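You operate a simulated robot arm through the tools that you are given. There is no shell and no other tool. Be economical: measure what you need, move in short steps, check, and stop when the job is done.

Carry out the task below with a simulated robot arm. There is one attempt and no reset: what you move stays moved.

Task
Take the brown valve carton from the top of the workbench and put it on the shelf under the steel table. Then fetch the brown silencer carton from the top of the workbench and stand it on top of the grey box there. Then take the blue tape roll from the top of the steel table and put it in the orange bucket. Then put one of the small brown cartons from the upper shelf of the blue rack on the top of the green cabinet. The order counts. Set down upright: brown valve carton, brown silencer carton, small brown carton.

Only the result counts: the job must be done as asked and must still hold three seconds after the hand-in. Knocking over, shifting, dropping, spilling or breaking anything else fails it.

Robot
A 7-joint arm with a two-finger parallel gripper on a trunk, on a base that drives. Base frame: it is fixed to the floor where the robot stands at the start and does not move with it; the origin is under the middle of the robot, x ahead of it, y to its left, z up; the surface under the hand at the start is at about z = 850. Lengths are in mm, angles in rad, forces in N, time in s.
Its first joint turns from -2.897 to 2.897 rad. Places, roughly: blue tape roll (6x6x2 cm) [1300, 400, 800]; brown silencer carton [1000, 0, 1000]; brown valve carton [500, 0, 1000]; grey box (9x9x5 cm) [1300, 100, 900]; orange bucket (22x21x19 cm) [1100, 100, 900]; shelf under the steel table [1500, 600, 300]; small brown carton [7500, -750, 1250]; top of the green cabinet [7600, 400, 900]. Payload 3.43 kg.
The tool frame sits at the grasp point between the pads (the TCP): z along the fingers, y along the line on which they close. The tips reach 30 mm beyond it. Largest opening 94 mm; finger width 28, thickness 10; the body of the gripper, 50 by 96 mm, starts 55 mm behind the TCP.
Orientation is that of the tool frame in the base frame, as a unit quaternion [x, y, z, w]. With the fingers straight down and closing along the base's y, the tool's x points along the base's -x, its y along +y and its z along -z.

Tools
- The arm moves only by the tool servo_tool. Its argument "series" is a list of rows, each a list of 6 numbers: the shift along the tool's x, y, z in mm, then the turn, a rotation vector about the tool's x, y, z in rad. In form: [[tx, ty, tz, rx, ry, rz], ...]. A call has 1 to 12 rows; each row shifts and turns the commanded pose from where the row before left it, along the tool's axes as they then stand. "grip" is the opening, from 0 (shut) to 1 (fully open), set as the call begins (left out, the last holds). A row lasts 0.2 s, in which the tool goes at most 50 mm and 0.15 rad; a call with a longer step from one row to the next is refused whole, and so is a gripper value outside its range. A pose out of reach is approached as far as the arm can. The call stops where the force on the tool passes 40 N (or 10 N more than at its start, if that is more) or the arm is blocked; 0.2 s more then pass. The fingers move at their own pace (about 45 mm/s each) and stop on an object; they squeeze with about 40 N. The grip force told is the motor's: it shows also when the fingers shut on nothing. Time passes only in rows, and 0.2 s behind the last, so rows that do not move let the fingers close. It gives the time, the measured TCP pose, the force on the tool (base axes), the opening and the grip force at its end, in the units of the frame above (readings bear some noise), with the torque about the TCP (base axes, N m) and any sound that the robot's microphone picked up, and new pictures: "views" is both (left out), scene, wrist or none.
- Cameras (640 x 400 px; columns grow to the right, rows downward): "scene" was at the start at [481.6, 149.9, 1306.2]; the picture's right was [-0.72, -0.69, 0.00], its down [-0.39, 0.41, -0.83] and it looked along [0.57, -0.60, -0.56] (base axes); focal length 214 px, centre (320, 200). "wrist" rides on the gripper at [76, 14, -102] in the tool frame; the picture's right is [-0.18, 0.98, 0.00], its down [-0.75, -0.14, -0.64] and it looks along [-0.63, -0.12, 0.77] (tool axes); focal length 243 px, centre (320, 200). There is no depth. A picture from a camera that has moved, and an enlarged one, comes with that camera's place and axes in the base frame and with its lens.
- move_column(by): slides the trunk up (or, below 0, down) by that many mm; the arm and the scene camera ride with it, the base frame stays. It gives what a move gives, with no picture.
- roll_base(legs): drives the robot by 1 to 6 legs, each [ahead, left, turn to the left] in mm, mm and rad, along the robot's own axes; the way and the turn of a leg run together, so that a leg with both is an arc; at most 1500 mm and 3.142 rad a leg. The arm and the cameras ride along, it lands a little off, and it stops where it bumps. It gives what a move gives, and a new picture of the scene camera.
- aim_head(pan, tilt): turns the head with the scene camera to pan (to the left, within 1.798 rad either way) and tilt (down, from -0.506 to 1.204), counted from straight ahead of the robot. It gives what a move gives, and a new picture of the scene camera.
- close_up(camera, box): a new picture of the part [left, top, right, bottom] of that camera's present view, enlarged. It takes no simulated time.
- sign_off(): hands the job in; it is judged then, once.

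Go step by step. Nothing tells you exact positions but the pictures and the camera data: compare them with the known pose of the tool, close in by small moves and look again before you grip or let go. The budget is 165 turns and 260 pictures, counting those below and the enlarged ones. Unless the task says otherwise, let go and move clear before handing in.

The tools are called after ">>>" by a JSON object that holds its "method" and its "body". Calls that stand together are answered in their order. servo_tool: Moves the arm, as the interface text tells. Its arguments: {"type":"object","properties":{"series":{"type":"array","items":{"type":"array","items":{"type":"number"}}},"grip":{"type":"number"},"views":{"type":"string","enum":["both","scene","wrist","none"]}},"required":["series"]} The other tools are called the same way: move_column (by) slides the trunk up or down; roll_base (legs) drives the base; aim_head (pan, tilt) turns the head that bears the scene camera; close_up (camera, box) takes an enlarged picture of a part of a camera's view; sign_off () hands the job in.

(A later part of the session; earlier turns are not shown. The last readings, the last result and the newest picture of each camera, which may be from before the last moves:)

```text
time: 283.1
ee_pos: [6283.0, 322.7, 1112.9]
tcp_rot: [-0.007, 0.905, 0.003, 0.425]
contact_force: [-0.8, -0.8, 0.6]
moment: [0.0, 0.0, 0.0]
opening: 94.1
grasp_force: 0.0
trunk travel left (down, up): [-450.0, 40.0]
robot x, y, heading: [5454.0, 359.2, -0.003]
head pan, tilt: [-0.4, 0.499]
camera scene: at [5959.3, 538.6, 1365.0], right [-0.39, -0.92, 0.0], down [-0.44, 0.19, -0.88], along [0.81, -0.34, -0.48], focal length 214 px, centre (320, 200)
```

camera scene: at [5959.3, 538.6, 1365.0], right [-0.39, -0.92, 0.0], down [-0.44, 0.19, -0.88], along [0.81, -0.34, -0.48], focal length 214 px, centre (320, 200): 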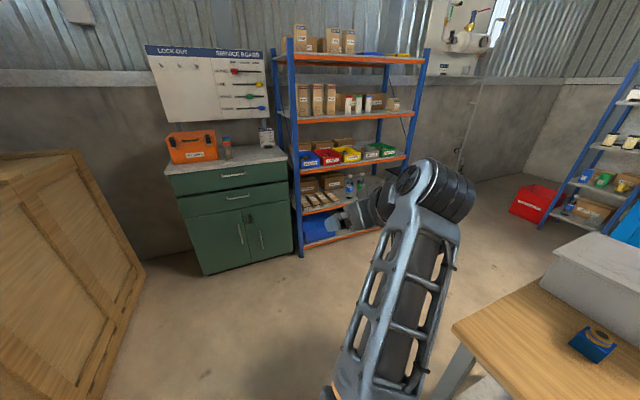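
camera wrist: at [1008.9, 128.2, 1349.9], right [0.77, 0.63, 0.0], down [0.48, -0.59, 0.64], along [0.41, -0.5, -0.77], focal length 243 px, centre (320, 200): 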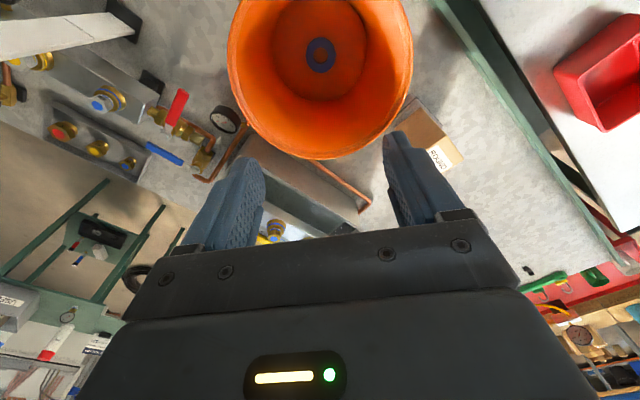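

The base touched the wooden workbench edge; back away left 70 mm, then drive ahead past it.

>>> {"method": "roll_base", "body": {"legs": [[0, 75, 0], [1090, 0, 0]]}}

>>> {"method": "aim_head", "body": {"pan": -1.2, "tilt": 0.6}}

```text
time: 289.4
ee_pos: [7384.1, 402.2, 1113.2]
tcp_rot: [-0.009, 0.905, 0.005, 0.425]
contact_force: [-0.5, 0.7, -0.1]
moment: [0.0, 0.02, -0.04]
opening: 94.1
grasp_force: 0.0
trunk travel left (down, up): [-450.0, 40.0]
robot x, y, heading: [6558.6, 435.6, 0.001]
head pan, tilt: [-0.4, 0.499]
camera scene: at [7059.6, 615.4, 1364.9], right [-0.39, -0.92, 0.0], down [-0.44, 0.19, -0.88], along [0.81, -0.34, -0.48], focal length 214 px, centre (320, 200)
```

scene: 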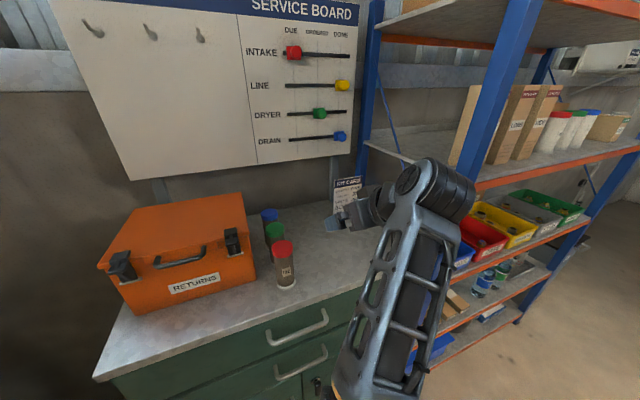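

```text
time: 290.5
ee_pos: [7383.4, 400.9, 1111.5]
tcp_rot: [-0.009, 0.905, 0.004, 0.425]
contact_force: [-0.5, -0.3, 0.2]
moment: [-0.02, 0.0, 0.0]
opening: 93.9
grasp_force: 0.1
trunk travel left (down, up): [-450.0, 40.0]
robot x, y, heading: [6555.4, 432.1, 0.003]
head pan, tilt: [-1.201, 0.6]
camera scene: at [7007.9, 568.3, 1355.8], right [-0.93, -0.36, 0.0], down [-0.21, 0.53, -0.83], along [0.3, -0.77, -0.56], focal length 214 px, centre (320, 200)
```

scene: 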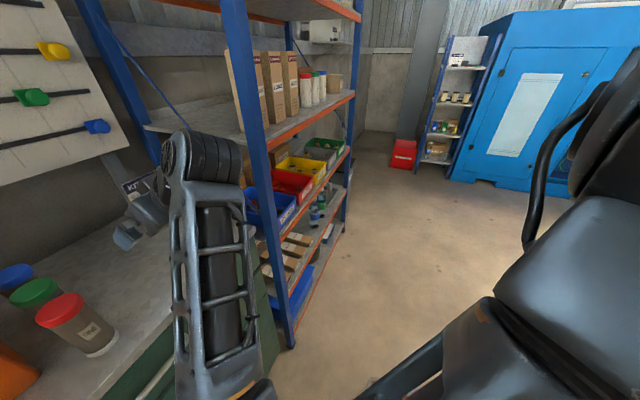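

I must pass in front of the rack laterally, but the workbench limits backing up, so I try retracting the arm ~110 mm first.

>>> {"method": "servo_tool", "body": {"series": [[18, 0, -21, 0, 0, 0], [18, 0, -21, 0, 0, 0], [18, 0, -21, 0, 0, 0], [18, 0, -21, 0, 0, 0], [0, 0, 0, 0, 0, 0]], "views": "scene"}}

```text
time: 291.7
ee_pos: [7292.4, 396.4, 1104.1]
tcp_rot: [-0.01, 0.906, 0.005, 0.424]
contact_force: [0.0, 0.5, 1.0]
moment: [-0.01, -0.03, -0.02]
opening: 93.7
grasp_force: 0.1
out of reach, approached as far as the arm can: row 4
trunk travel left (down, up): [-450.0, 40.0]
robot x, y, heading: [6555.3, 435.4, 0.0]
head pan, tilt: [-1.201, 0.6]
camera scene: at [7007.8, 568.2, 1355.9], right [-0.93, -0.36, 0.0], down [-0.21, 0.53, -0.83], along [0.3, -0.77, -0.56], focal length 214 px, centre (320, 200)
```

scene: 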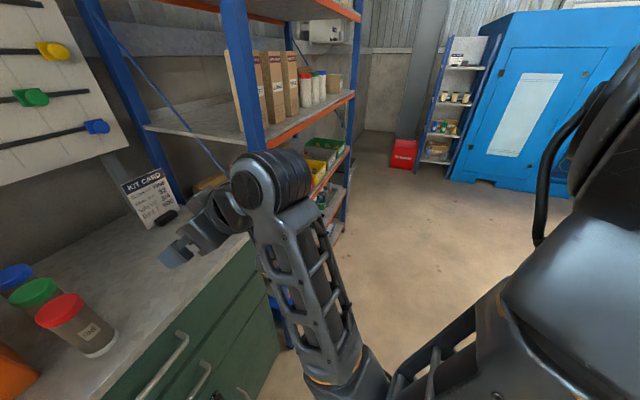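

TCP is now ~32 mm short of the rack's front plane at the tips. Move right in stages, checking.

>>> {"method": "roll_base", "body": {"legs": [[0, -500, 0]]}}

```text
time: 294.6
ee_pos: [7295.7, -90.1, 1104.5]
tcp_rot: [-0.011, 0.905, 0.005, 0.425]
contact_force: [0.8, 0.8, -0.2]
moment: [-0.02, 0.01, 0.05]
opening: 94.0
grasp_force: 0.0
trunk travel left (down, up): [-450.0, 40.0]
robot x, y, heading: [6556.8, -53.1, 0.007]
head pan, tilt: [-1.201, 0.6]
camera scene: at [7009.4, 80.3, 1355.8], right [-0.93, -0.37, 0.0], down [-0.21, 0.53, -0.83], along [0.3, -0.77, -0.56], focal length 214 px, centre (320, 200)
```

scene: 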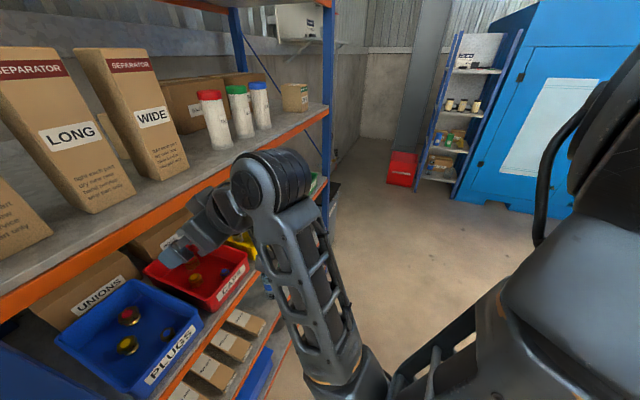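

>>> {"method": "roll_base", "body": {"legs": [[0, -380, -0.007]]}}

>>> {"method": "aim_head", "body": {"pan": -0.75, "tilt": 0.45}}

>>> {"method": "close_up", "body": {"camera": "scene", "box": [240, 60, 440, 220]}}

```text
time: 297.0
ee_pos: [7295.9, -479.5, 1104.2]
tcp_rot: [-0.007, 0.905, 0.004, 0.425]
contact_force: [0.8, -0.8, 0.1]
moment: [-0.01, 0.02, 0.01]
opening: 94.1
grasp_force: 0.0
trunk travel left (down, up): [-450.0, 40.0]
robot x, y, heading: [6559.8, -434.8, -0.006]
head pan, tilt: [-1.201, 0.6]
camera scene: at [7011.1, -306.3, 1355.8], right [-0.93, -0.36, 0.0], down [-0.2, 0.53, -0.83], along [0.3, -0.77, -0.56], focal length 214 px, centre (320, 200)
```

scene: 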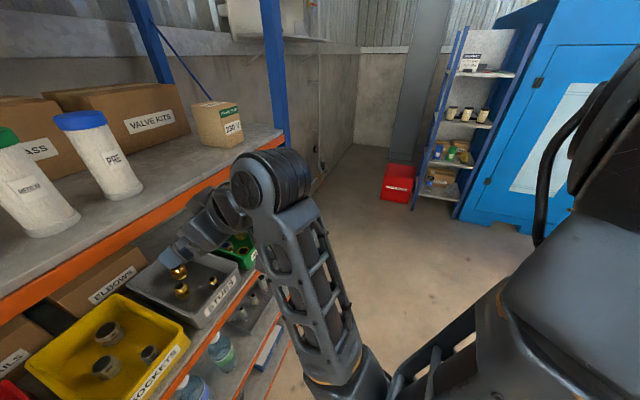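

```text
time: 297.9
ee_pos: [7296.2, -479.9, 1105.3]
tcp_rot: [-0.007, 0.906, 0.004, 0.424]
contact_force: [-0.3, 0.0, -0.7]
moment: [-0.01, -0.02, -0.02]
opening: 93.8
grasp_force: 0.0
trunk travel left (down, up): [-450.0, 40.0]
robot x, y, heading: [6558.5, -438.6, -0.003]
head pan, tilt: [-0.75, 0.45]
camera scene: at [7046.3, -286.8, 1369.4], right [-0.69, -0.73, 0.0], down [-0.32, 0.3, -0.9], along [0.66, -0.62, -0.44], focal length 214 px, centre (320, 200)
```

scene: 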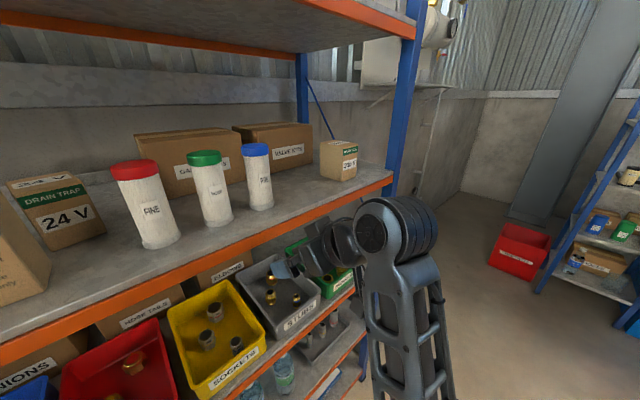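

```text
2.50 times, centred on (340, 140) of scene
camera zoom: at [7046.3, -286.8, 1369.4], right [-0.69, -0.73, 0.0], down [-0.32, 0.3, -0.9], along [0.66, -0.62, -0.44], focal length 536 px, centre (270, 350)
```

zoom: 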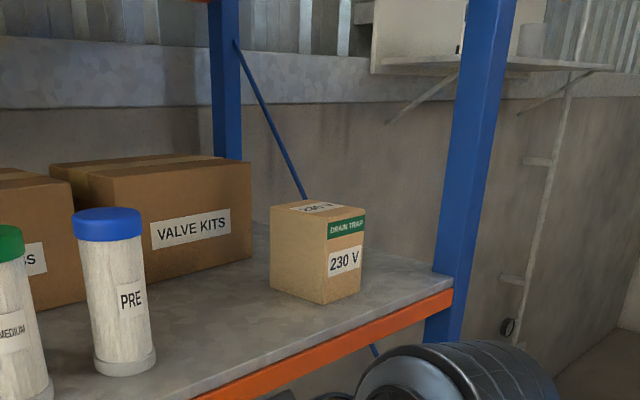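

Two small cartons exist: DRAIN TRAP 24 V (left) and 230 V (right); I'll take the 230 V one near [7430,−735]. Move right 255 and raise.

>>> {"method": "roll_base", "body": {"legs": [[0, -250, 0.003]]}}

>>> {"method": "move_column", "body": {"by": 40}}

>>> {"method": "servo_tool", "body": {"series": [[0, 0, 0, 0, 0, 0]]}}

```text
time: 299.7
ee_pos: [7294.5, -727.5, 1103.2]
tcp_rot: [-0.006, 0.906, 0.003, 0.424]
contact_force: [0.2, -0.6, 0.6]
moment: [0.0, 0.01, -0.02]
opening: 94.2
grasp_force: 0.0
trunk travel left (down, up): [-450.0, 40.0]
robot x, y, heading: [6554.0, -680.6, -0.007]
head pan, tilt: [-0.75, 0.45]
camera scene: at [7045.6, -533.2, 1369.4], right [-0.69, -0.73, 0.0], down [-0.32, 0.3, -0.9], along [0.65, -0.62, -0.44], focal length 214 px, centre (320, 200)
```

scene: 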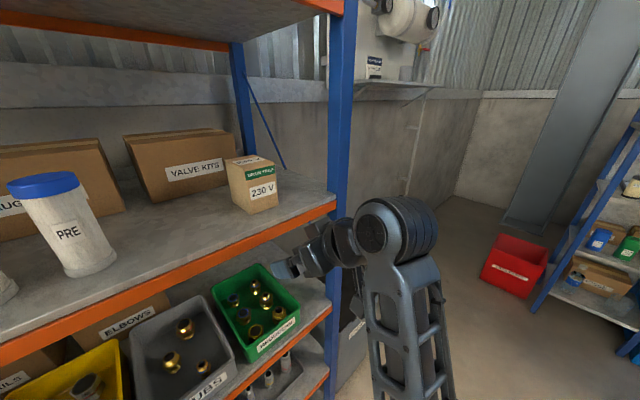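

```text
time: 300.5
ee_pos: [7295.0, -728.9, 1143.8]
tcp_rot: [-0.006, 0.906, 0.003, 0.424]
contact_force: [0.1, 0.0, -0.3]
moment: [0.01, -0.04, -0.03]
opening: 94.0
grasp_force: 0.1
trunk travel left (down, up): [-490.0, 0.0]
robot x, y, heading: [6562.0, -684.2, -0.005]
head pan, tilt: [-0.75, 0.45]
```

```text
time: 300.9
ee_pos: [7294.8, -727.0, 1143.8]
tcp_rot: [-0.006, 0.906, 0.003, 0.424]
contact_force: [-0.3, 0.6, 0.3]
moment: [0.01, 0.03, 0.02]
opening: 93.9
grasp_force: 0.1
trunk travel left (down, up): [-490.0, 0.0]
robot x, y, heading: [6556.1, -683.4, -0.002]
head pan, tilt: [-0.75, 0.45]
camera scene: at [7045.6, -533.2, 1409.4], right [-0.69, -0.73, 0.0], down [-0.32, 0.3, -0.9], along [0.65, -0.62, -0.44], focal length 214 px, centre (320, 200)
camera wrist: at [7165.7, -712.9, 1150.9], right [0.11, 0.98, 0.14], down [-0.01, -0.14, 0.99], along [0.99, -0.11, -0.01], focal length 243 px, centre (320, 200)
```

scene: 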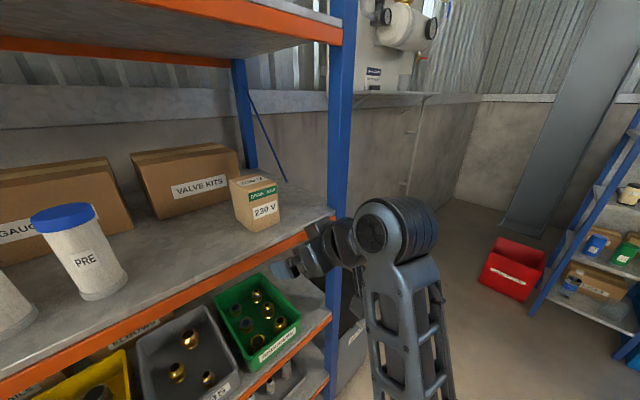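
wrist: 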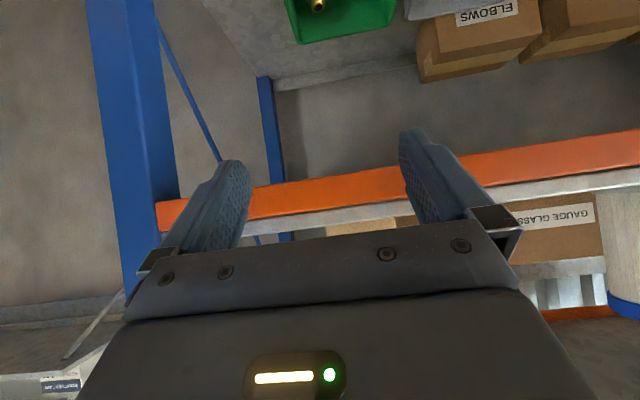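

Shelf top is at z≈1165; carton ≈ x 7392–7480, y −690…−750, top ≈1252. Rise and come forward a bit to see it in the wrist camera.

>>> {"method": "servo_tool", "body": {"series": [[-24, 0, -4, 0, 0, 0], [-24, 0, -4, 0, 0, 0], [-24, 1, -4, 0, 0, 0], [-20, 2, 0, 0, 0, 0], [0, 0, 0, 0, 0, 0]]}}

```text
time: 301.4
ee_pos: [7306.9, -726.0, 1166.1]
tcp_rot: [-0.002, 0.911, 0.005, 0.413]
contact_force: [-4.8, 4.4, -2.5]
moment: [0.18, 0.2, -0.1]
opening: 91.8
grasp_force: 0.0
trunk travel left (down, up): [-490.0, 0.0]
robot x, y, heading: [6557.4, -680.9, -0.008]
head pan, tilt: [-0.75, 0.45]
stopped in row 2: the force on the tool passed its limit at 68 N (the readings are from after the stop); the commanded pose is now the measured one
camera scene: at [7045.3, -533.0, 1409.5], right [-0.69, -0.73, 0.0], down [-0.32, 0.3, -0.9], along [0.65, -0.62, -0.44], focal length 214 px, centre (320, 200)
camera wrist: at [7177.7, -712.0, 1175.8], right [0.11, 0.98, 0.14], down [0.01, -0.15, 0.99], along [0.99, -0.11, -0.03], focal length 243 px, centre (320, 200)
```

scene: 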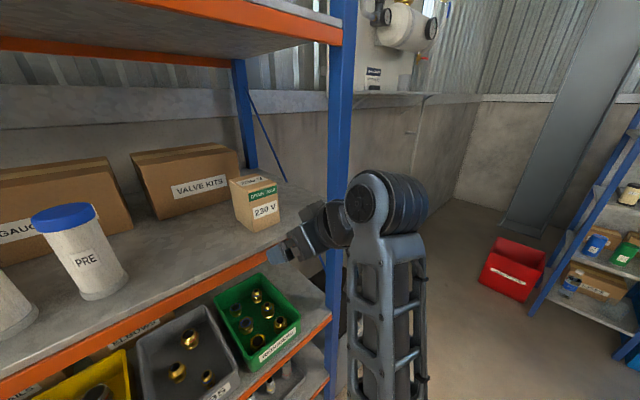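
wrist: 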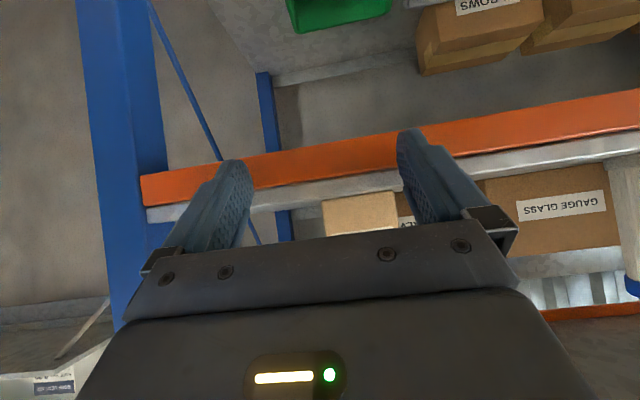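

The fingertips touched the shelf lip (rack front is at x≈7338). Back the base off 18 mm, then raise in small steps.

>>> {"method": "roll_base", "body": {"legs": [[-18, 0, 0.005]]}}

>>> {"method": "servo_tool", "body": {"series": [[-11, 0, -10, 0, 0, 0], [-11, 0, -10, 0, 0, 0], [0, 0, 0, 0, 0, 0]], "views": "wrist"}}

```text
time: 302.2
ee_pos: [7289.0, -723.1, 1166.0]
tcp_rot: [-0.004, 0.91, 0.005, 0.414]
contact_force: [0.7, 0.8, 0.1]
moment: [-0.02, 0.02, 0.02]
opening: 94.1
grasp_force: 0.0
trunk travel left (down, up): [-490.0, 0.0]
robot x, y, heading: [6540.5, -680.6, -0.001]
head pan, tilt: [-0.75, 0.45]
camera scene: at [7026.6, -530.5, 1409.3], right [-0.68, -0.73, 0.0], down [-0.32, 0.3, -0.9], along [0.66, -0.61, -0.44], focal length 214 px, centre (320, 200)
```

scene: 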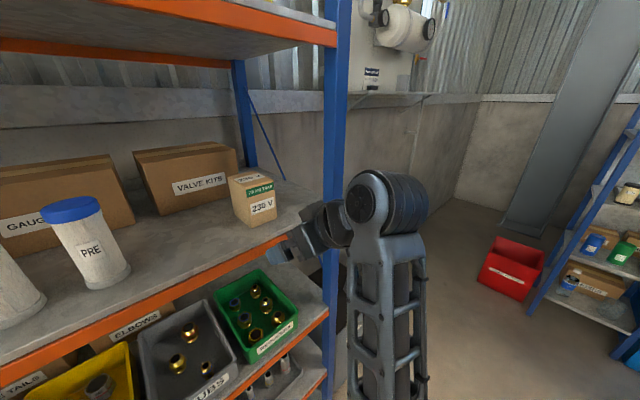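

```text
time: 303.0
ee_pos: [7287.8, -723.0, 1196.7]
tcp_rot: [-0.004, 0.911, 0.005, 0.413]
contact_force: [0.0, 0.0, -0.5]
moment: [-0.03, 0.0, 0.02]
opening: 93.8
grasp_force: 0.1
trunk travel left (down, up): [-490.0, 0.0]
robot x, y, heading: [6540.1, -682.2, 0.003]
head pan, tilt: [-0.75, 0.45]
camera wrist: at [7159.2, -708.8, 1206.1], right [0.11, 0.98, 0.14], down [0.01, -0.15, 0.99], along [0.99, -0.11, -0.03], focal length 243 px, centre (320, 200)
```

wrist: 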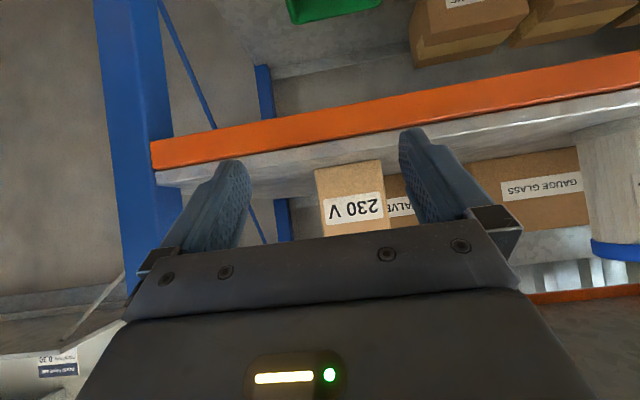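

Clear of the lip now; carton's front face at x≈7395, y centre ≈ −703. Shift 19 mm left, up 15, forward 40 and re-check.

>>> {"method": "servo_tool", "body": {"series": [[-6, 10, -5, 0, 0, 0], [-6, 9, -5, 0, 0, 0], [-13, 0, 15, 0, 0, 0], [-13, 0, 15, 0, 0, 0], [0, 0, 0, 0, 0, 0]]}}

```text
time: 304.2
ee_pos: [7330.4, -706.8, 1210.2]
tcp_rot: [-0.005, 0.91, 0.006, 0.414]
contact_force: [-0.1, 1.1, 0.0]
moment: [-0.03, 0.0, -0.02]
opening: 94.0
grasp_force: 0.1
out of reach, approached as far as the arm can: row 1
trunk travel left (down, up): [-490.0, 0.0]
robot x, y, heading: [6532.9, -685.6, 0.0]
head pan, tilt: [-0.75, 0.45]
camera scene: at [7026.4, -530.4, 1409.4], right [-0.68, -0.73, 0.0], down [-0.32, 0.3, -0.9], along [0.66, -0.61, -0.44], focal length 214 px, centre (320, 200)
camera wrist: at [7201.1, -692.1, 1219.7], right [0.11, 0.98, 0.15], down [0.01, -0.15, 0.99], along [0.99, -0.11, -0.03], focal length 243 px, centre (320, 200)
```

scene: 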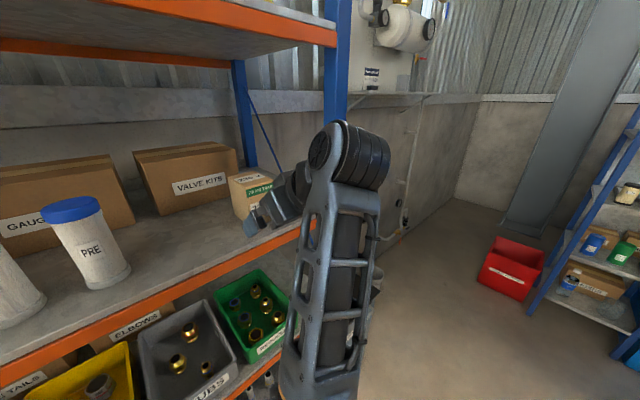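
wrist: 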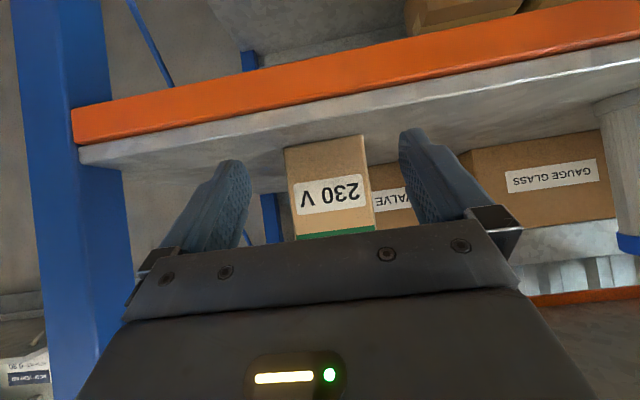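

Aligned (carton face x≈7408, centre y≈−705). Advance 60 mm, check, then the rest.

>>> {"method": "servo_tool", "body": {"series": [[-13, 0, 15, 0, 0, 0], [-13, 0, 15, 0, 0, 0], [-13, 0, 15, 0, 0, 0], [0, 0, 0, 0, 0, 0]], "views": "wrist"}}

```text
time: 305.2
ee_pos: [7389.2, -706.5, 1209.4]
tcp_rot: [-0.004, 0.91, 0.005, 0.414]
contact_force: [-0.9, 0.3, 0.2]
moment: [-0.02, -0.01, -0.02]
opening: 93.9
grasp_force: 0.1
trunk travel left (down, up): [-490.0, 0.0]
robot x, y, heading: [6539.9, -677.7, -0.007]
head pan, tilt: [-0.75, 0.45]
camera wrist: at [7259.5, -692.3, 1220.0], right [0.11, 0.98, 0.14], down [0.01, -0.15, 0.99], along [0.99, -0.11, -0.03], focal length 243 px, centre (320, 200)
```

wrist: 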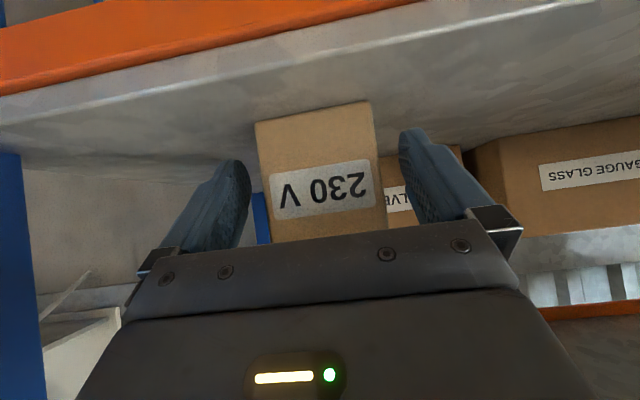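

Face at x≈7393, shelf z≈1166, centred. Advance the last 28 mm and close.

>>> {"method": "servo_tool", "body": {"series": [[-10.4, 1, 9.5, 0, 0, 0], [-10.4, 1, 9.5, 0, 0, 0], [0, 0, 0, 0, 0, 0]], "views": "wrist"}}

>>> {"method": "servo_tool", "body": {"series": [[0, 0, 0, 0, 0, 0], [0, 0, 0, 0, 0, 0], [0, 0, 0, 0, 0, 0], [0, 0, 0, 0, 0, 0], [0, 0, 0, 0, 0, 0]], "grip": 0, "views": "wrist"}}

```text
time: 306.0
ee_pos: [7418.5, -703.9, 1214.6]
tcp_rot: [-0.003, 0.91, 0.005, 0.414]
contact_force: [-1.6, -0.2, 1.9]
moment: [0.01, -0.02, -0.02]
opening: 93.8
grasp_force: 0.0
trunk travel left (down, up): [-490.0, 0.0]
robot x, y, heading: [6539.1, -681.1, 0.0]
head pan, tilt: [-0.75, 0.45]
camera wrist: at [7288.8, -689.1, 1224.5], right [0.11, 0.98, 0.15], down [0.01, -0.15, 0.99], along [0.99, -0.11, -0.03], focal length 243 px, centre (320, 200)
```

wrist: 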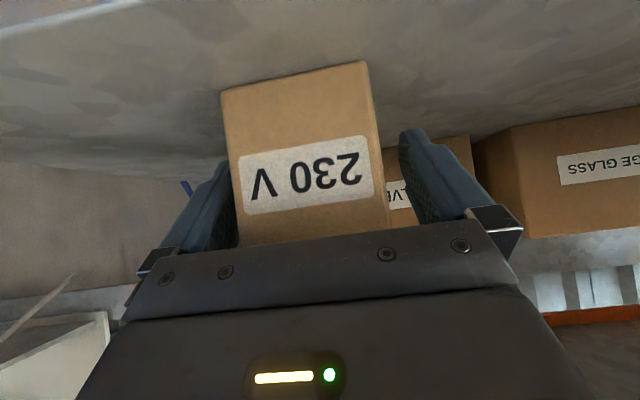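

```text
time: 307.2
ee_pos: [7416.9, -702.9, 1213.3]
tcp_rot: [-0.004, 0.91, 0.005, 0.414]
contact_force: [0.3, -3.0, 4.8]
moment: [-0.41, 0.02, -0.03]
opening: 66.2
grasp_force: 39.7
trunk travel left (down, up): [-490.0, 0.0]
robot x, y, heading: [6539.9, -680.6, 0.001]
head pan, tilt: [-0.75, 0.45]
camera wrist: at [7288.7, -689.4, 1224.3], right [0.11, 0.98, 0.14], down [0.01, -0.15, 0.99], along [0.99, -0.11, -0.03], focal length 243 px, centre (320, 200)
```

wrist: 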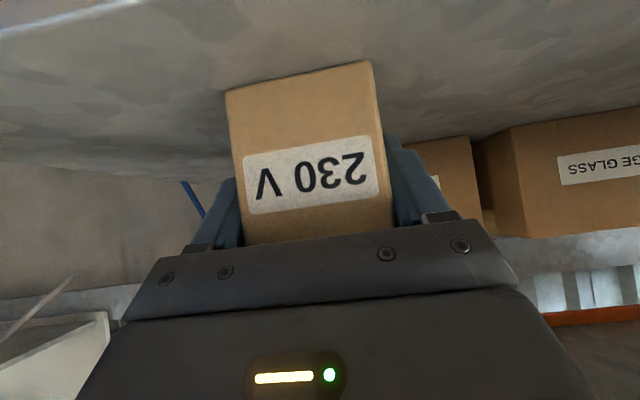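

Gripped (66 mm). Before retracting, check how much room there is behind the base on both sides.

>>> {"method": "aim_head", "body": {"pan": 1.79, "tilt": 0.8}}

>>> {"method": "aim_head", "body": {"pan": -1.79, "tilt": 0.8}}

```text
time: 309.5
ee_pos: [7417.2, -704.2, 1213.9]
tcp_rot: [-0.003, 0.911, 0.005, 0.413]
contact_force: [0.7, -3.8, 8.2]
moment: [-0.51, 0.04, 0.01]
opening: 66.5
grasp_force: 40.1
trunk travel left (down, up): [-490.0, 0.0]
robot x, y, heading: [6537.9, -680.3, -0.004]
head pan, tilt: [1.791, 0.799]
camera scene: at [6941.7, -389.0, 1379.1], right [0.98, 0.22, 0.0], down [0.15, -0.7, -0.7], along [-0.15, 0.68, -0.72], focal length 214 px, centre (320, 200)
```

scene: 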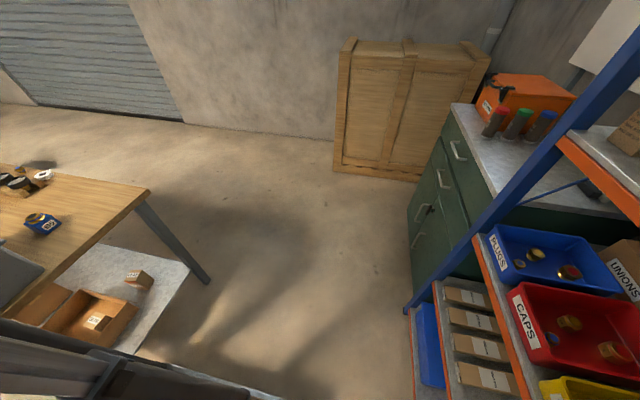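

```text
time: 312.5
ee_pos: [7417.2, -704.0, 1215.3]
tcp_rot: [-0.004, 0.91, 0.006, 0.414]
contact_force: [0.7, -2.1, 7.3]
moment: [-0.4, 0.07, -0.04]
opening: 66.3
grasp_force: 40.3
trunk travel left (down, up): [-490.0, 0.0]
robot x, y, heading: [6538.3, -682.6, -0.002]
head pan, tilt: [-1.791, 0.799]
camera scene: at [6941.4, -546.4, 1379.0], right [-0.98, 0.22, 0.0], down [0.16, 0.7, -0.7], along [-0.15, -0.68, -0.72], focal length 214 px, centre (320, 200)
```

scene: 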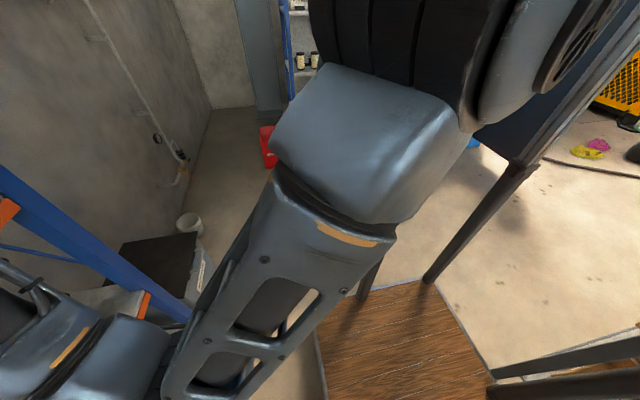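

There is about 55 mm more room behind. Lift slightly, retreat by base 40 mm, then retract the arm straight back.

>>> {"method": "servo_tool", "body": {"series": [[-4, 0, -3.5, 0, 0, 0], [-4, 0, -3.5, 0, 0, 0], [0, 0, 0, 0, 0, 0]], "views": "wrist"}}

>>> {"method": "roll_base", "body": {"legs": [[-40, 0, 0.002]]}}

>>> {"method": "aim_head", "body": {"pan": -0.6, "tilt": 0.5}}

```text
time: 313.3
ee_pos: [7416.8, -703.1, 1225.6]
tcp_rot: [-0.004, 0.911, 0.005, 0.413]
contact_force: [-0.2, 0.3, -4.7]
moment: [0.01, 0.07, 0.02]
opening: 66.2
grasp_force: 39.6
trunk travel left (down, up): [-490.0, 0.0]
robot x, y, heading: [6542.2, -678.9, -0.001]
head pan, tilt: [-1.791, 0.799]
camera wrist: at [7288.9, -689.0, 1235.4], right [0.11, 0.98, 0.14], down [0.01, -0.15, 0.99], along [0.99, -0.11, -0.03], focal length 243 px, centre (320, 200)
```

wrist: 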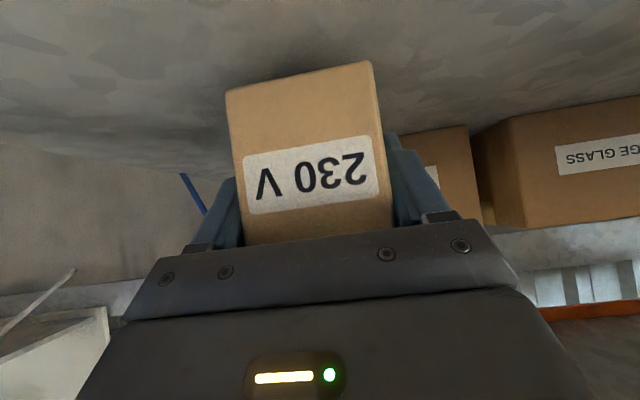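

```text
time: 314.2
ee_pos: [7377.4, -700.8, 1224.5]
tcp_rot: [-0.005, 0.91, 0.006, 0.414]
contact_force: [-0.6, 0.6, -4.1]
moment: [0.0, 0.07, 0.01]
opening: 66.2
grasp_force: 40.4
trunk travel left (down, up): [-490.0, 0.0]
robot x, y, heading: [6499.7, -676.4, 0.005]
head pan, tilt: [-1.791, 0.799]
camera scene: at [6901.0, -545.4, 1378.8], right [-0.98, 0.22, 0.0], down [0.16, 0.7, -0.7], along [-0.15, -0.68, -0.72], focal length 214 px, centre (320, 200)
```

scene: 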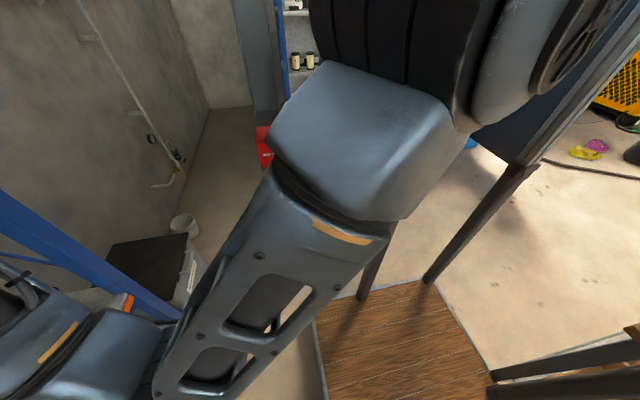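

```text
time: 315.6
ee_pos: [7377.3, -700.5, 1225.3]
tcp_rot: [-0.006, 0.91, 0.006, 0.414]
contact_force: [0.5, 0.2, -3.6]
moment: [0.03, 0.03, 0.02]
opening: 66.0
grasp_force: 39.9
trunk travel left (down, up): [-490.0, 0.0]
robot x, y, heading: [6494.5, -681.3, 0.004]
head pan, tilt: [-0.6, 0.499]
camera scene: at [6993.3, -518.0, 1404.8], right [-0.56, -0.83, 0.0], down [-0.4, 0.27, -0.88], along [0.72, -0.5, -0.48], focal length 214 px, centre (320, 200)
```

scene: 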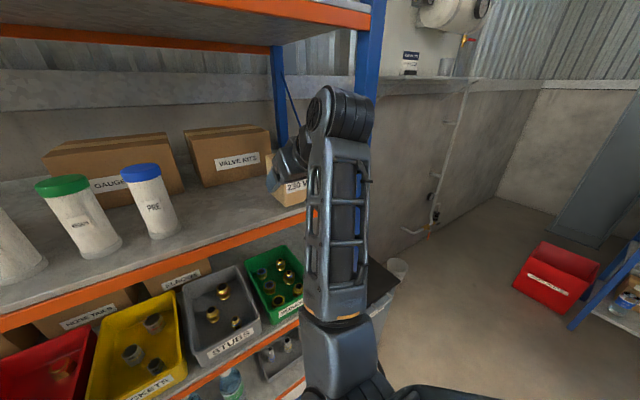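

Now retract the arm straight back.

>>> {"method": "servo_tool", "body": {"series": [[13.2, 0, -15, 0, 0, 0], [13.2, 0, -15, 0, 0, 0], [13.2, 0, -15, 0, 0, 0], [13.2, 0, -15, 0, 0, 0], [13.2, 0, -15, 0, 0, 0], [0, 0, 0, 0, 0, 0]]}}

```text
time: 317.0
ee_pos: [7275.6, -701.3, 1225.6]
tcp_rot: [-0.005, 0.91, 0.006, 0.413]
contact_force: [0.3, 0.0, -4.0]
moment: [-0.02, 0.03, 0.03]
opening: 66.3
grasp_force: 40.2
trunk travel left (down, up): [-490.0, 0.0]
robot x, y, heading: [6497.6, -676.6, -0.001]
head pan, tilt: [-0.6, 0.499]
camera scene: at [6993.3, -517.9, 1404.9], right [-0.56, -0.83, 0.0], down [-0.4, 0.27, -0.88], along [0.72, -0.5, -0.48], focal length 214 px, centre (320, 200)
camera wrist: at [7147.4, -688.2, 1234.9], right [0.11, 0.98, 0.14], down [0.01, -0.15, 0.99], along [0.99, -0.1, -0.03], focal length 243 px, centre (320, 200)
```

scene: 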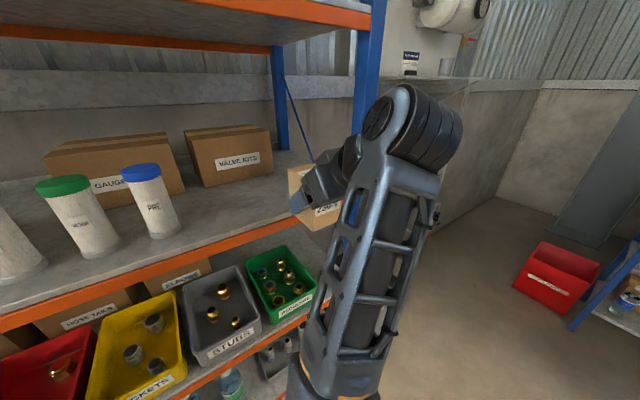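
wrist: 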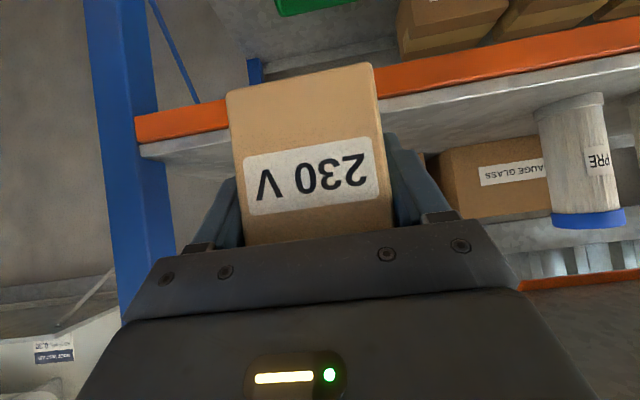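

Retract another ~28 mm.

>>> {"method": "servo_tool", "body": {"series": [[6.6, 0, -7.5, 0, 0, 0], [6.6, 0, -7.5, 0, 0, 0], [6.6, 0, -7.5, 0, 0, 0], [0, 0, 0, 0, 0, 0]], "views": "wrist"}}

```text
time: 318.0
ee_pos: [7251.8, -703.3, 1224.8]
tcp_rot: [-0.005, 0.911, 0.006, 0.413]
contact_force: [-0.1, 0.5, -3.6]
moment: [-0.02, 0.04, 0.02]
opening: 66.1
grasp_force: 40.4
out of reach, approached as far as the arm can: row 3
trunk travel left (down, up): [-490.0, 0.0]
robot x, y, heading: [6495.7, -679.3, 0.002]
head pan, tilt: [-0.6, 0.499]
camera wrist: at [7122.9, -689.3, 1234.5], right [0.11, 0.98, 0.14], down [0.02, -0.15, 0.99], along [0.99, -0.1, -0.03], focal length 243 px, centre (320, 200)
```

wrist: 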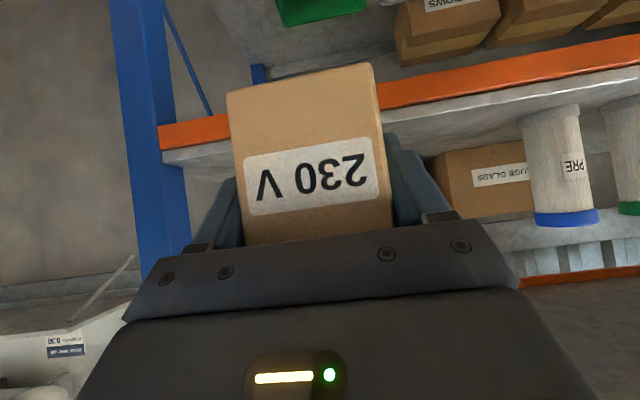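

The carton is out of the rack (≈23 mm clear). Move left in stages.

>>> {"method": "roll_base", "body": {"legs": [[0, 350, 0]]}}

```text
time: 320.2
ee_pos: [7251.1, -350.2, 1224.5]
tcp_rot: [-0.007, 0.911, 0.007, 0.412]
contact_force: [0.8, -0.1, -3.5]
moment: [0.01, 0.05, 0.0]
opening: 66.4
grasp_force: 40.0
trunk travel left (down, up): [-490.0, 0.0]
robot x, y, heading: [6500.5, -332.3, 0.005]
head pan, tilt: [-0.6, 0.499]
camera scene: at [6992.2, -166.3, 1404.9], right [-0.56, -0.83, 0.0], down [-0.4, 0.27, -0.88], along [0.73, -0.49, -0.48], focal length 214 px, centre (320, 200)
```

scene: 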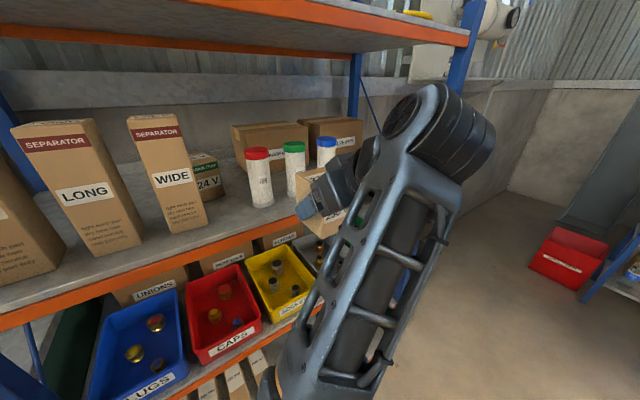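

>>> {"method": "roll_base", "body": {"legs": [[0, 350, -0.006]]}}

>>> {"method": "roll_base", "body": {"legs": [[0, 330, 0]]}}

>>> {"method": "aim_head", "body": {"pan": -0.3, "tilt": 0.65}}

```text
time: 322.5
ee_pos: [7250.0, 4.5, 1225.1]
tcp_rot: [-0.006, 0.91, 0.006, 0.414]
contact_force: [0.6, 0.0, -2.8]
moment: [-0.03, 0.04, 0.0]
opening: 66.2
grasp_force: 40.0
trunk travel left (down, up): [-490.0, 0.0]
robot x, y, heading: [6495.8, 25.9, 0.004]
head pan, tilt: [-0.6, 0.499]
camera scene: at [6990.9, 189.0, 1404.9], right [-0.56, -0.83, 0.0], down [-0.4, 0.27, -0.88], along [0.73, -0.49, -0.48], focal length 214 px, centre (320, 200)
```

scene: 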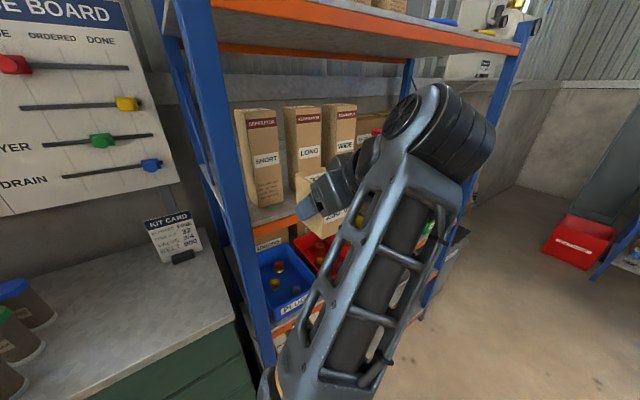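

```text
time: 324.7
ee_pos: [7250.6, 321.6, 1224.8]
tcp_rot: [-0.003, 0.91, 0.005, 0.414]
contact_force: [-0.2, -0.7, -3.1]
moment: [-0.02, 0.03, 0.04]
opening: 66.1
grasp_force: 40.3
trunk travel left (down, up): [-490.0, 0.0]
robot x, y, heading: [6496.7, 349.3, -0.01]
head pan, tilt: [-0.6, 0.499]
camera scene: at [6992.8, 508.1, 1404.8], right [-0.57, -0.82, 0.0], down [-0.39, 0.27, -0.88], along [0.72, -0.5, -0.48], focal length 214 px, centre (320, 200)
```

scene: 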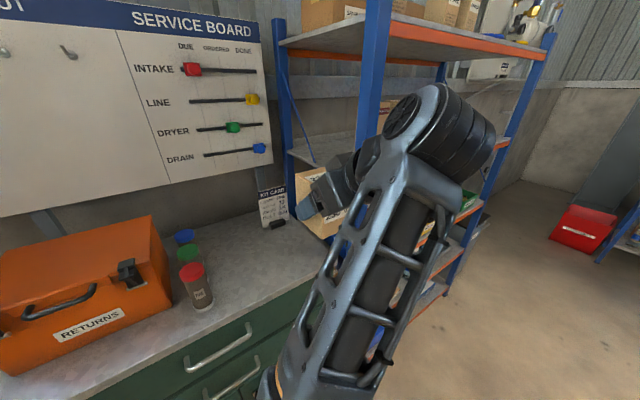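

```text
time: 325.5
ee_pos: [7250.2, 322.2, 1223.3]
tcp_rot: [-0.004, 0.911, 0.006, 0.412]
contact_force: [0.6, 0.1, -3.2]
moment: [0.0, 0.02, 0.01]
opening: 66.2
grasp_force: 40.1
trunk travel left (down, up): [-490.0, 0.0]
robot x, y, heading: [6495.6, 347.4, -0.005]
head pan, tilt: [-0.3, 0.649]
camera scene: at [7000.6, 533.8, 1391.5], right [-0.3, -0.95, 0.0], down [-0.58, 0.18, -0.8], along [0.76, -0.24, -0.6], focal length 214 px, centre (320, 200)
```

scene: 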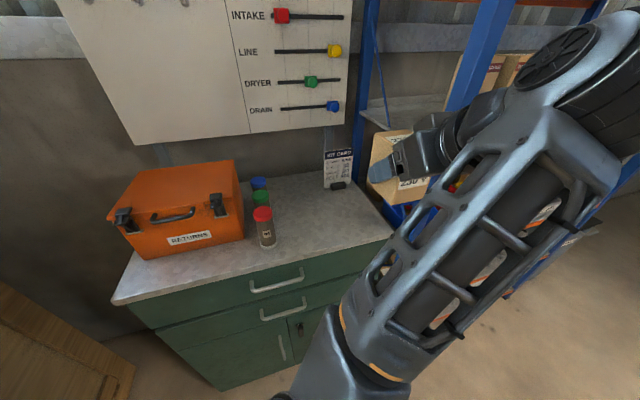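

The cabinet top (≈ z 900, x from 7380, y 175–914) is free between the cans (y≈552) and its right end. Extend the arm 110 mm first so the elbow stays away from the cabinet front, then drive ahead and left a bit.

>>> {"method": "servo_tool", "body": {"series": [[-14.5, 0, 16.6, 0, 0, 0], [-14.5, 0, 16.6, 0, 0, 0], [-14.5, 0, 16.6, 0, 0, 0], [-14.5, 0, 16.6, 0, 0, 0], [-14.5, 0, 16.6, 0, 0, 0], [0, 0, 0, 0, 0, 0]], "views": "none"}}

>>> {"method": "roll_base", "body": {"legs": [[100, 45, 0.006]]}}

>>> {"method": "aim_head", "body": {"pan": -0.1, "tilt": 0.8}}

```text
time: 326.9
ee_pos: [7361.1, 322.5, 1222.6]
tcp_rot: [-0.005, 0.911, 0.007, 0.412]
contact_force: [-0.8, 0.2, -3.7]
moment: [0.01, -0.01, -0.01]
opening: 66.3
grasp_force: 39.9
trunk travel left (down, up): [-490.0, 0.0]
robot x, y, heading: [6499.0, 347.6, 0.0]
head pan, tilt: [-0.3, 0.649]
```

```text
time: 328.1
ee_pos: [7459.6, 375.4, 1222.5]
tcp_rot: [-0.006, 0.911, 0.007, 0.412]
contact_force: [-0.3, 0.7, -3.9]
moment: [0.01, 0.03, -0.03]
opening: 66.1
grasp_force: 40.0
trunk travel left (down, up): [-490.0, 0.0]
robot x, y, heading: [6593.4, 393.1, 0.004]
head pan, tilt: [-0.3, 0.649]
camera scene: at [7098.4, 583.3, 1391.6], right [-0.29, -0.96, 0.0], down [-0.58, 0.18, -0.8], along [0.76, -0.23, -0.6], focal length 214 px, centre (320, 200)
```

scene: 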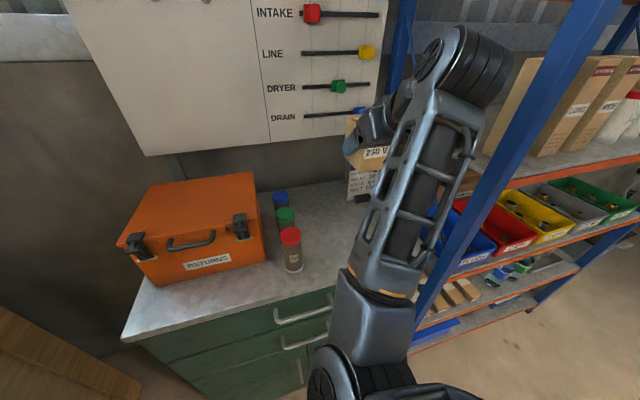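

```text
time: 328.8
ee_pos: [7459.6, 374.6, 1221.5]
tcp_rot: [-0.006, 0.911, 0.007, 0.412]
contact_force: [0.5, -0.8, -3.4]
moment: [0.01, 0.03, 0.02]
opening: 65.9
grasp_force: 39.9
trunk travel left (down, up): [-490.0, 0.0]
robot x, y, heading: [6595.9, 391.3, 0.004]
head pan, tilt: [-0.099, 0.799]
camera scene: at [7095.9, 601.0, 1378.9], right [-0.1, -1.0, 0.0], down [-0.71, 0.07, -0.7], along [0.69, -0.07, -0.72], focal length 214 px, centre (320, 200)
```

scene: 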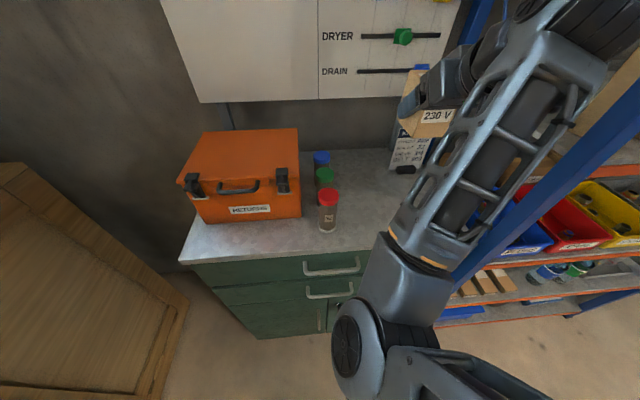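

The elbow stays well in front of the cabinet. Lower the trunk 230 mm.

>>> {"method": "move_column", "body": {"by": -230}}

>>> {"method": "servo_tool", "body": {"series": [[0, 0, 0, 0, 0, 0]]}}

```text
time: 331.2
ee_pos: [7459.5, 374.7, 992.2]
tcp_rot: [-0.006, 0.911, 0.007, 0.412]
contact_force: [-0.2, 1.2, -3.9]
moment: [0.01, 0.03, 0.02]
opening: 66.2
grasp_force: 39.8
trunk travel left (down, up): [-260.0, 230.0]
robot x, y, heading: [6600.9, 394.8, 0.005]
head pan, tilt: [-0.099, 0.799]
```

```text
time: 331.6
ee_pos: [7459.5, 375.0, 992.6]
tcp_rot: [-0.006, 0.911, 0.006, 0.412]
contact_force: [0.7, -0.2, -3.8]
moment: [0.0, 0.01, 0.03]
opening: 66.3
grasp_force: 39.4
trunk travel left (down, up): [-260.0, 230.0]
robot x, y, heading: [6596.3, 397.5, 0.005]
head pan, tilt: [-0.099, 0.799]
camera scene: at [7095.8, 601.0, 1148.9], right [-0.1, -1.0, 0.0], down [-0.71, 0.07, -0.7], along [0.69, -0.07, -0.72], focal length 214 px, centre (320, 200)
camera wrist: at [7330.7, 388.1, 1002.1], right [0.1, 0.98, 0.14], down [0.02, -0.15, 0.99], along [0.99, -0.1, -0.03], focal length 243 px, centre (320, 200)
```

scene: 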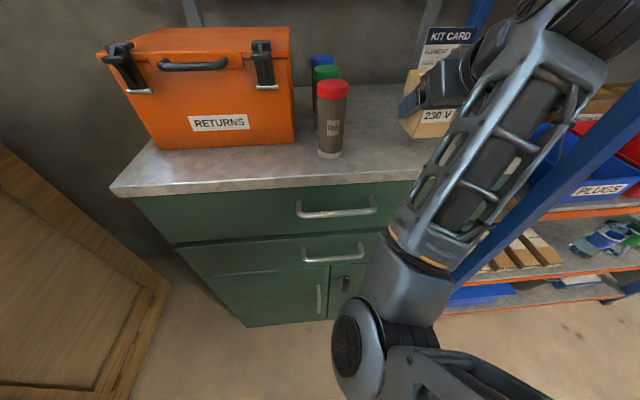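
wrist: 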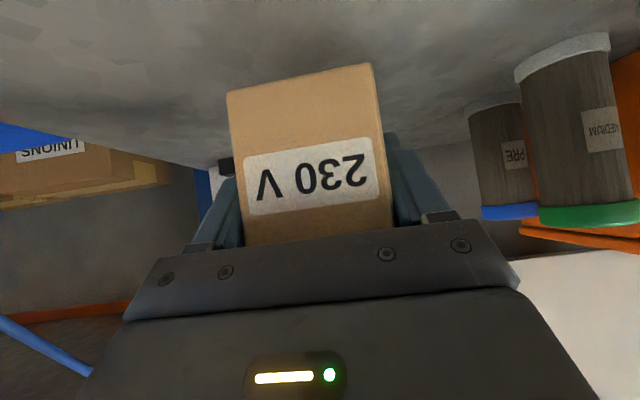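

Over the free spot. Lower gently by the arm until contact.

>>> {"method": "servo_tool", "body": {"series": [[7.5, 0, 6.6, 0, 0, 0], [7.5, 0, 6.6, 0, 0, 0], [7.5, 0, 6.6, 0, 0, 0], [0, 0, 0, 0, 0, 0]], "views": "wrist"}}

>>> {"method": "servo_tool", "body": {"series": [[2.2, 0, 2, 0, 0, 0], [2.2, 0, 2, 0, 0, 0], [2.2, 0, 2, 0, 0, 0], [2.2, 0, 2, 0, 0, 0], [0, 0, 0, 0, 0, 0]], "views": "none"}}

```text
time: 332.6
ee_pos: [7460.1, 375.4, 965.4]
tcp_rot: [-0.007, 0.91, 0.006, 0.415]
contact_force: [5.0, -1.0, 17.4]
moment: [-0.68, 0.51, 0.2]
opening: 66.2
grasp_force: 40.0
trunk travel left (down, up): [-260.0, 230.0]
robot x, y, heading: [6597.3, 389.2, 0.005]
head pan, tilt: [-0.099, 0.799]
camera wrist: at [7331.0, 388.6, 973.6], right [0.1, 0.98, 0.14], down [0.01, -0.15, 0.99], along [0.99, -0.1, -0.03], focal length 243 px, centre (320, 200)
```

wrist: 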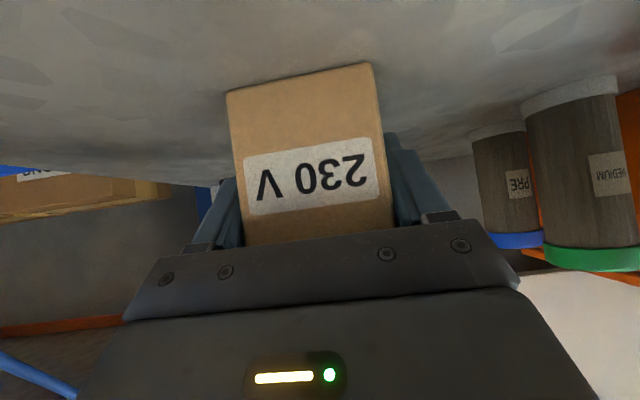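

```text
time: 333.1
ee_pos: [7460.7, 375.5, 963.7]
tcp_rot: [-0.006, 0.908, 0.006, 0.419]
contact_force: [-5.2, -0.6, 15.5]
moment: [-0.5, 0.84, -0.06]
opening: 66.4
grasp_force: 40.4
trunk travel left (down, up): [-260.0, 230.0]
robot x, y, heading: [6594.0, 392.9, 0.006]
head pan, tilt: [-0.099, 0.799]
stopped in row 2: the force on the tool passed its limit at 44 N (the readings are from after the stop); the commanded pose is now the measured one
```

Contact (top z≈918). Relax 1.5 mm and release.

>>> {"method": "servo_tool", "body": {"series": [[-1.2, 0, -1, 0, 0, 0], [0, 0, 0, 0, 0, 0]], "views": "none"}}

>>> {"method": "servo_tool", "body": {"series": [[0, 0, 0, 0, 0, 0], [0, 0, 0, 0, 0, 0], [0, 0, 0, 0, 0, 0], [0, 0, 0, 0, 0, 0]], "grip": 1, "views": "wrist"}}

```text
time: 333.7
ee_pos: [7460.8, 375.1, 963.8]
tcp_rot: [-0.007, 0.909, 0.008, 0.417]
contact_force: [-1.2, 0.2, 8.5]
moment: [-0.35, 0.46, -0.05]
opening: 66.1
grasp_force: 40.1
trunk travel left (down, up): [-260.0, 230.0]
robot x, y, heading: [6595.4, 392.1, -0.002]
head pan, tilt: [-0.099, 0.799]
```

```text
time: 334.7
ee_pos: [7460.1, 375.5, 964.7]
tcp_rot: [-0.006, 0.909, 0.005, 0.417]
contact_force: [0.1, -0.5, -0.9]
moment: [0.02, 0.02, 0.02]
opening: 94.2
grasp_force: 0.0
trunk travel left (down, up): [-260.0, 230.0]
robot x, y, heading: [6598.7, 396.7, -0.004]
head pan, tilt: [-0.099, 0.799]
camera wrist: at [7331.5, 388.5, 972.6], right [0.1, 0.98, 0.15], down [0.01, -0.15, 0.99], along [0.99, -0.1, -0.02], focal length 243 px, centre (320, 200)
```

wrist: 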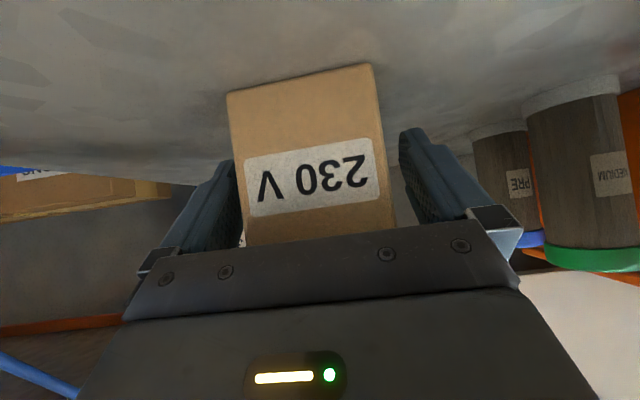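

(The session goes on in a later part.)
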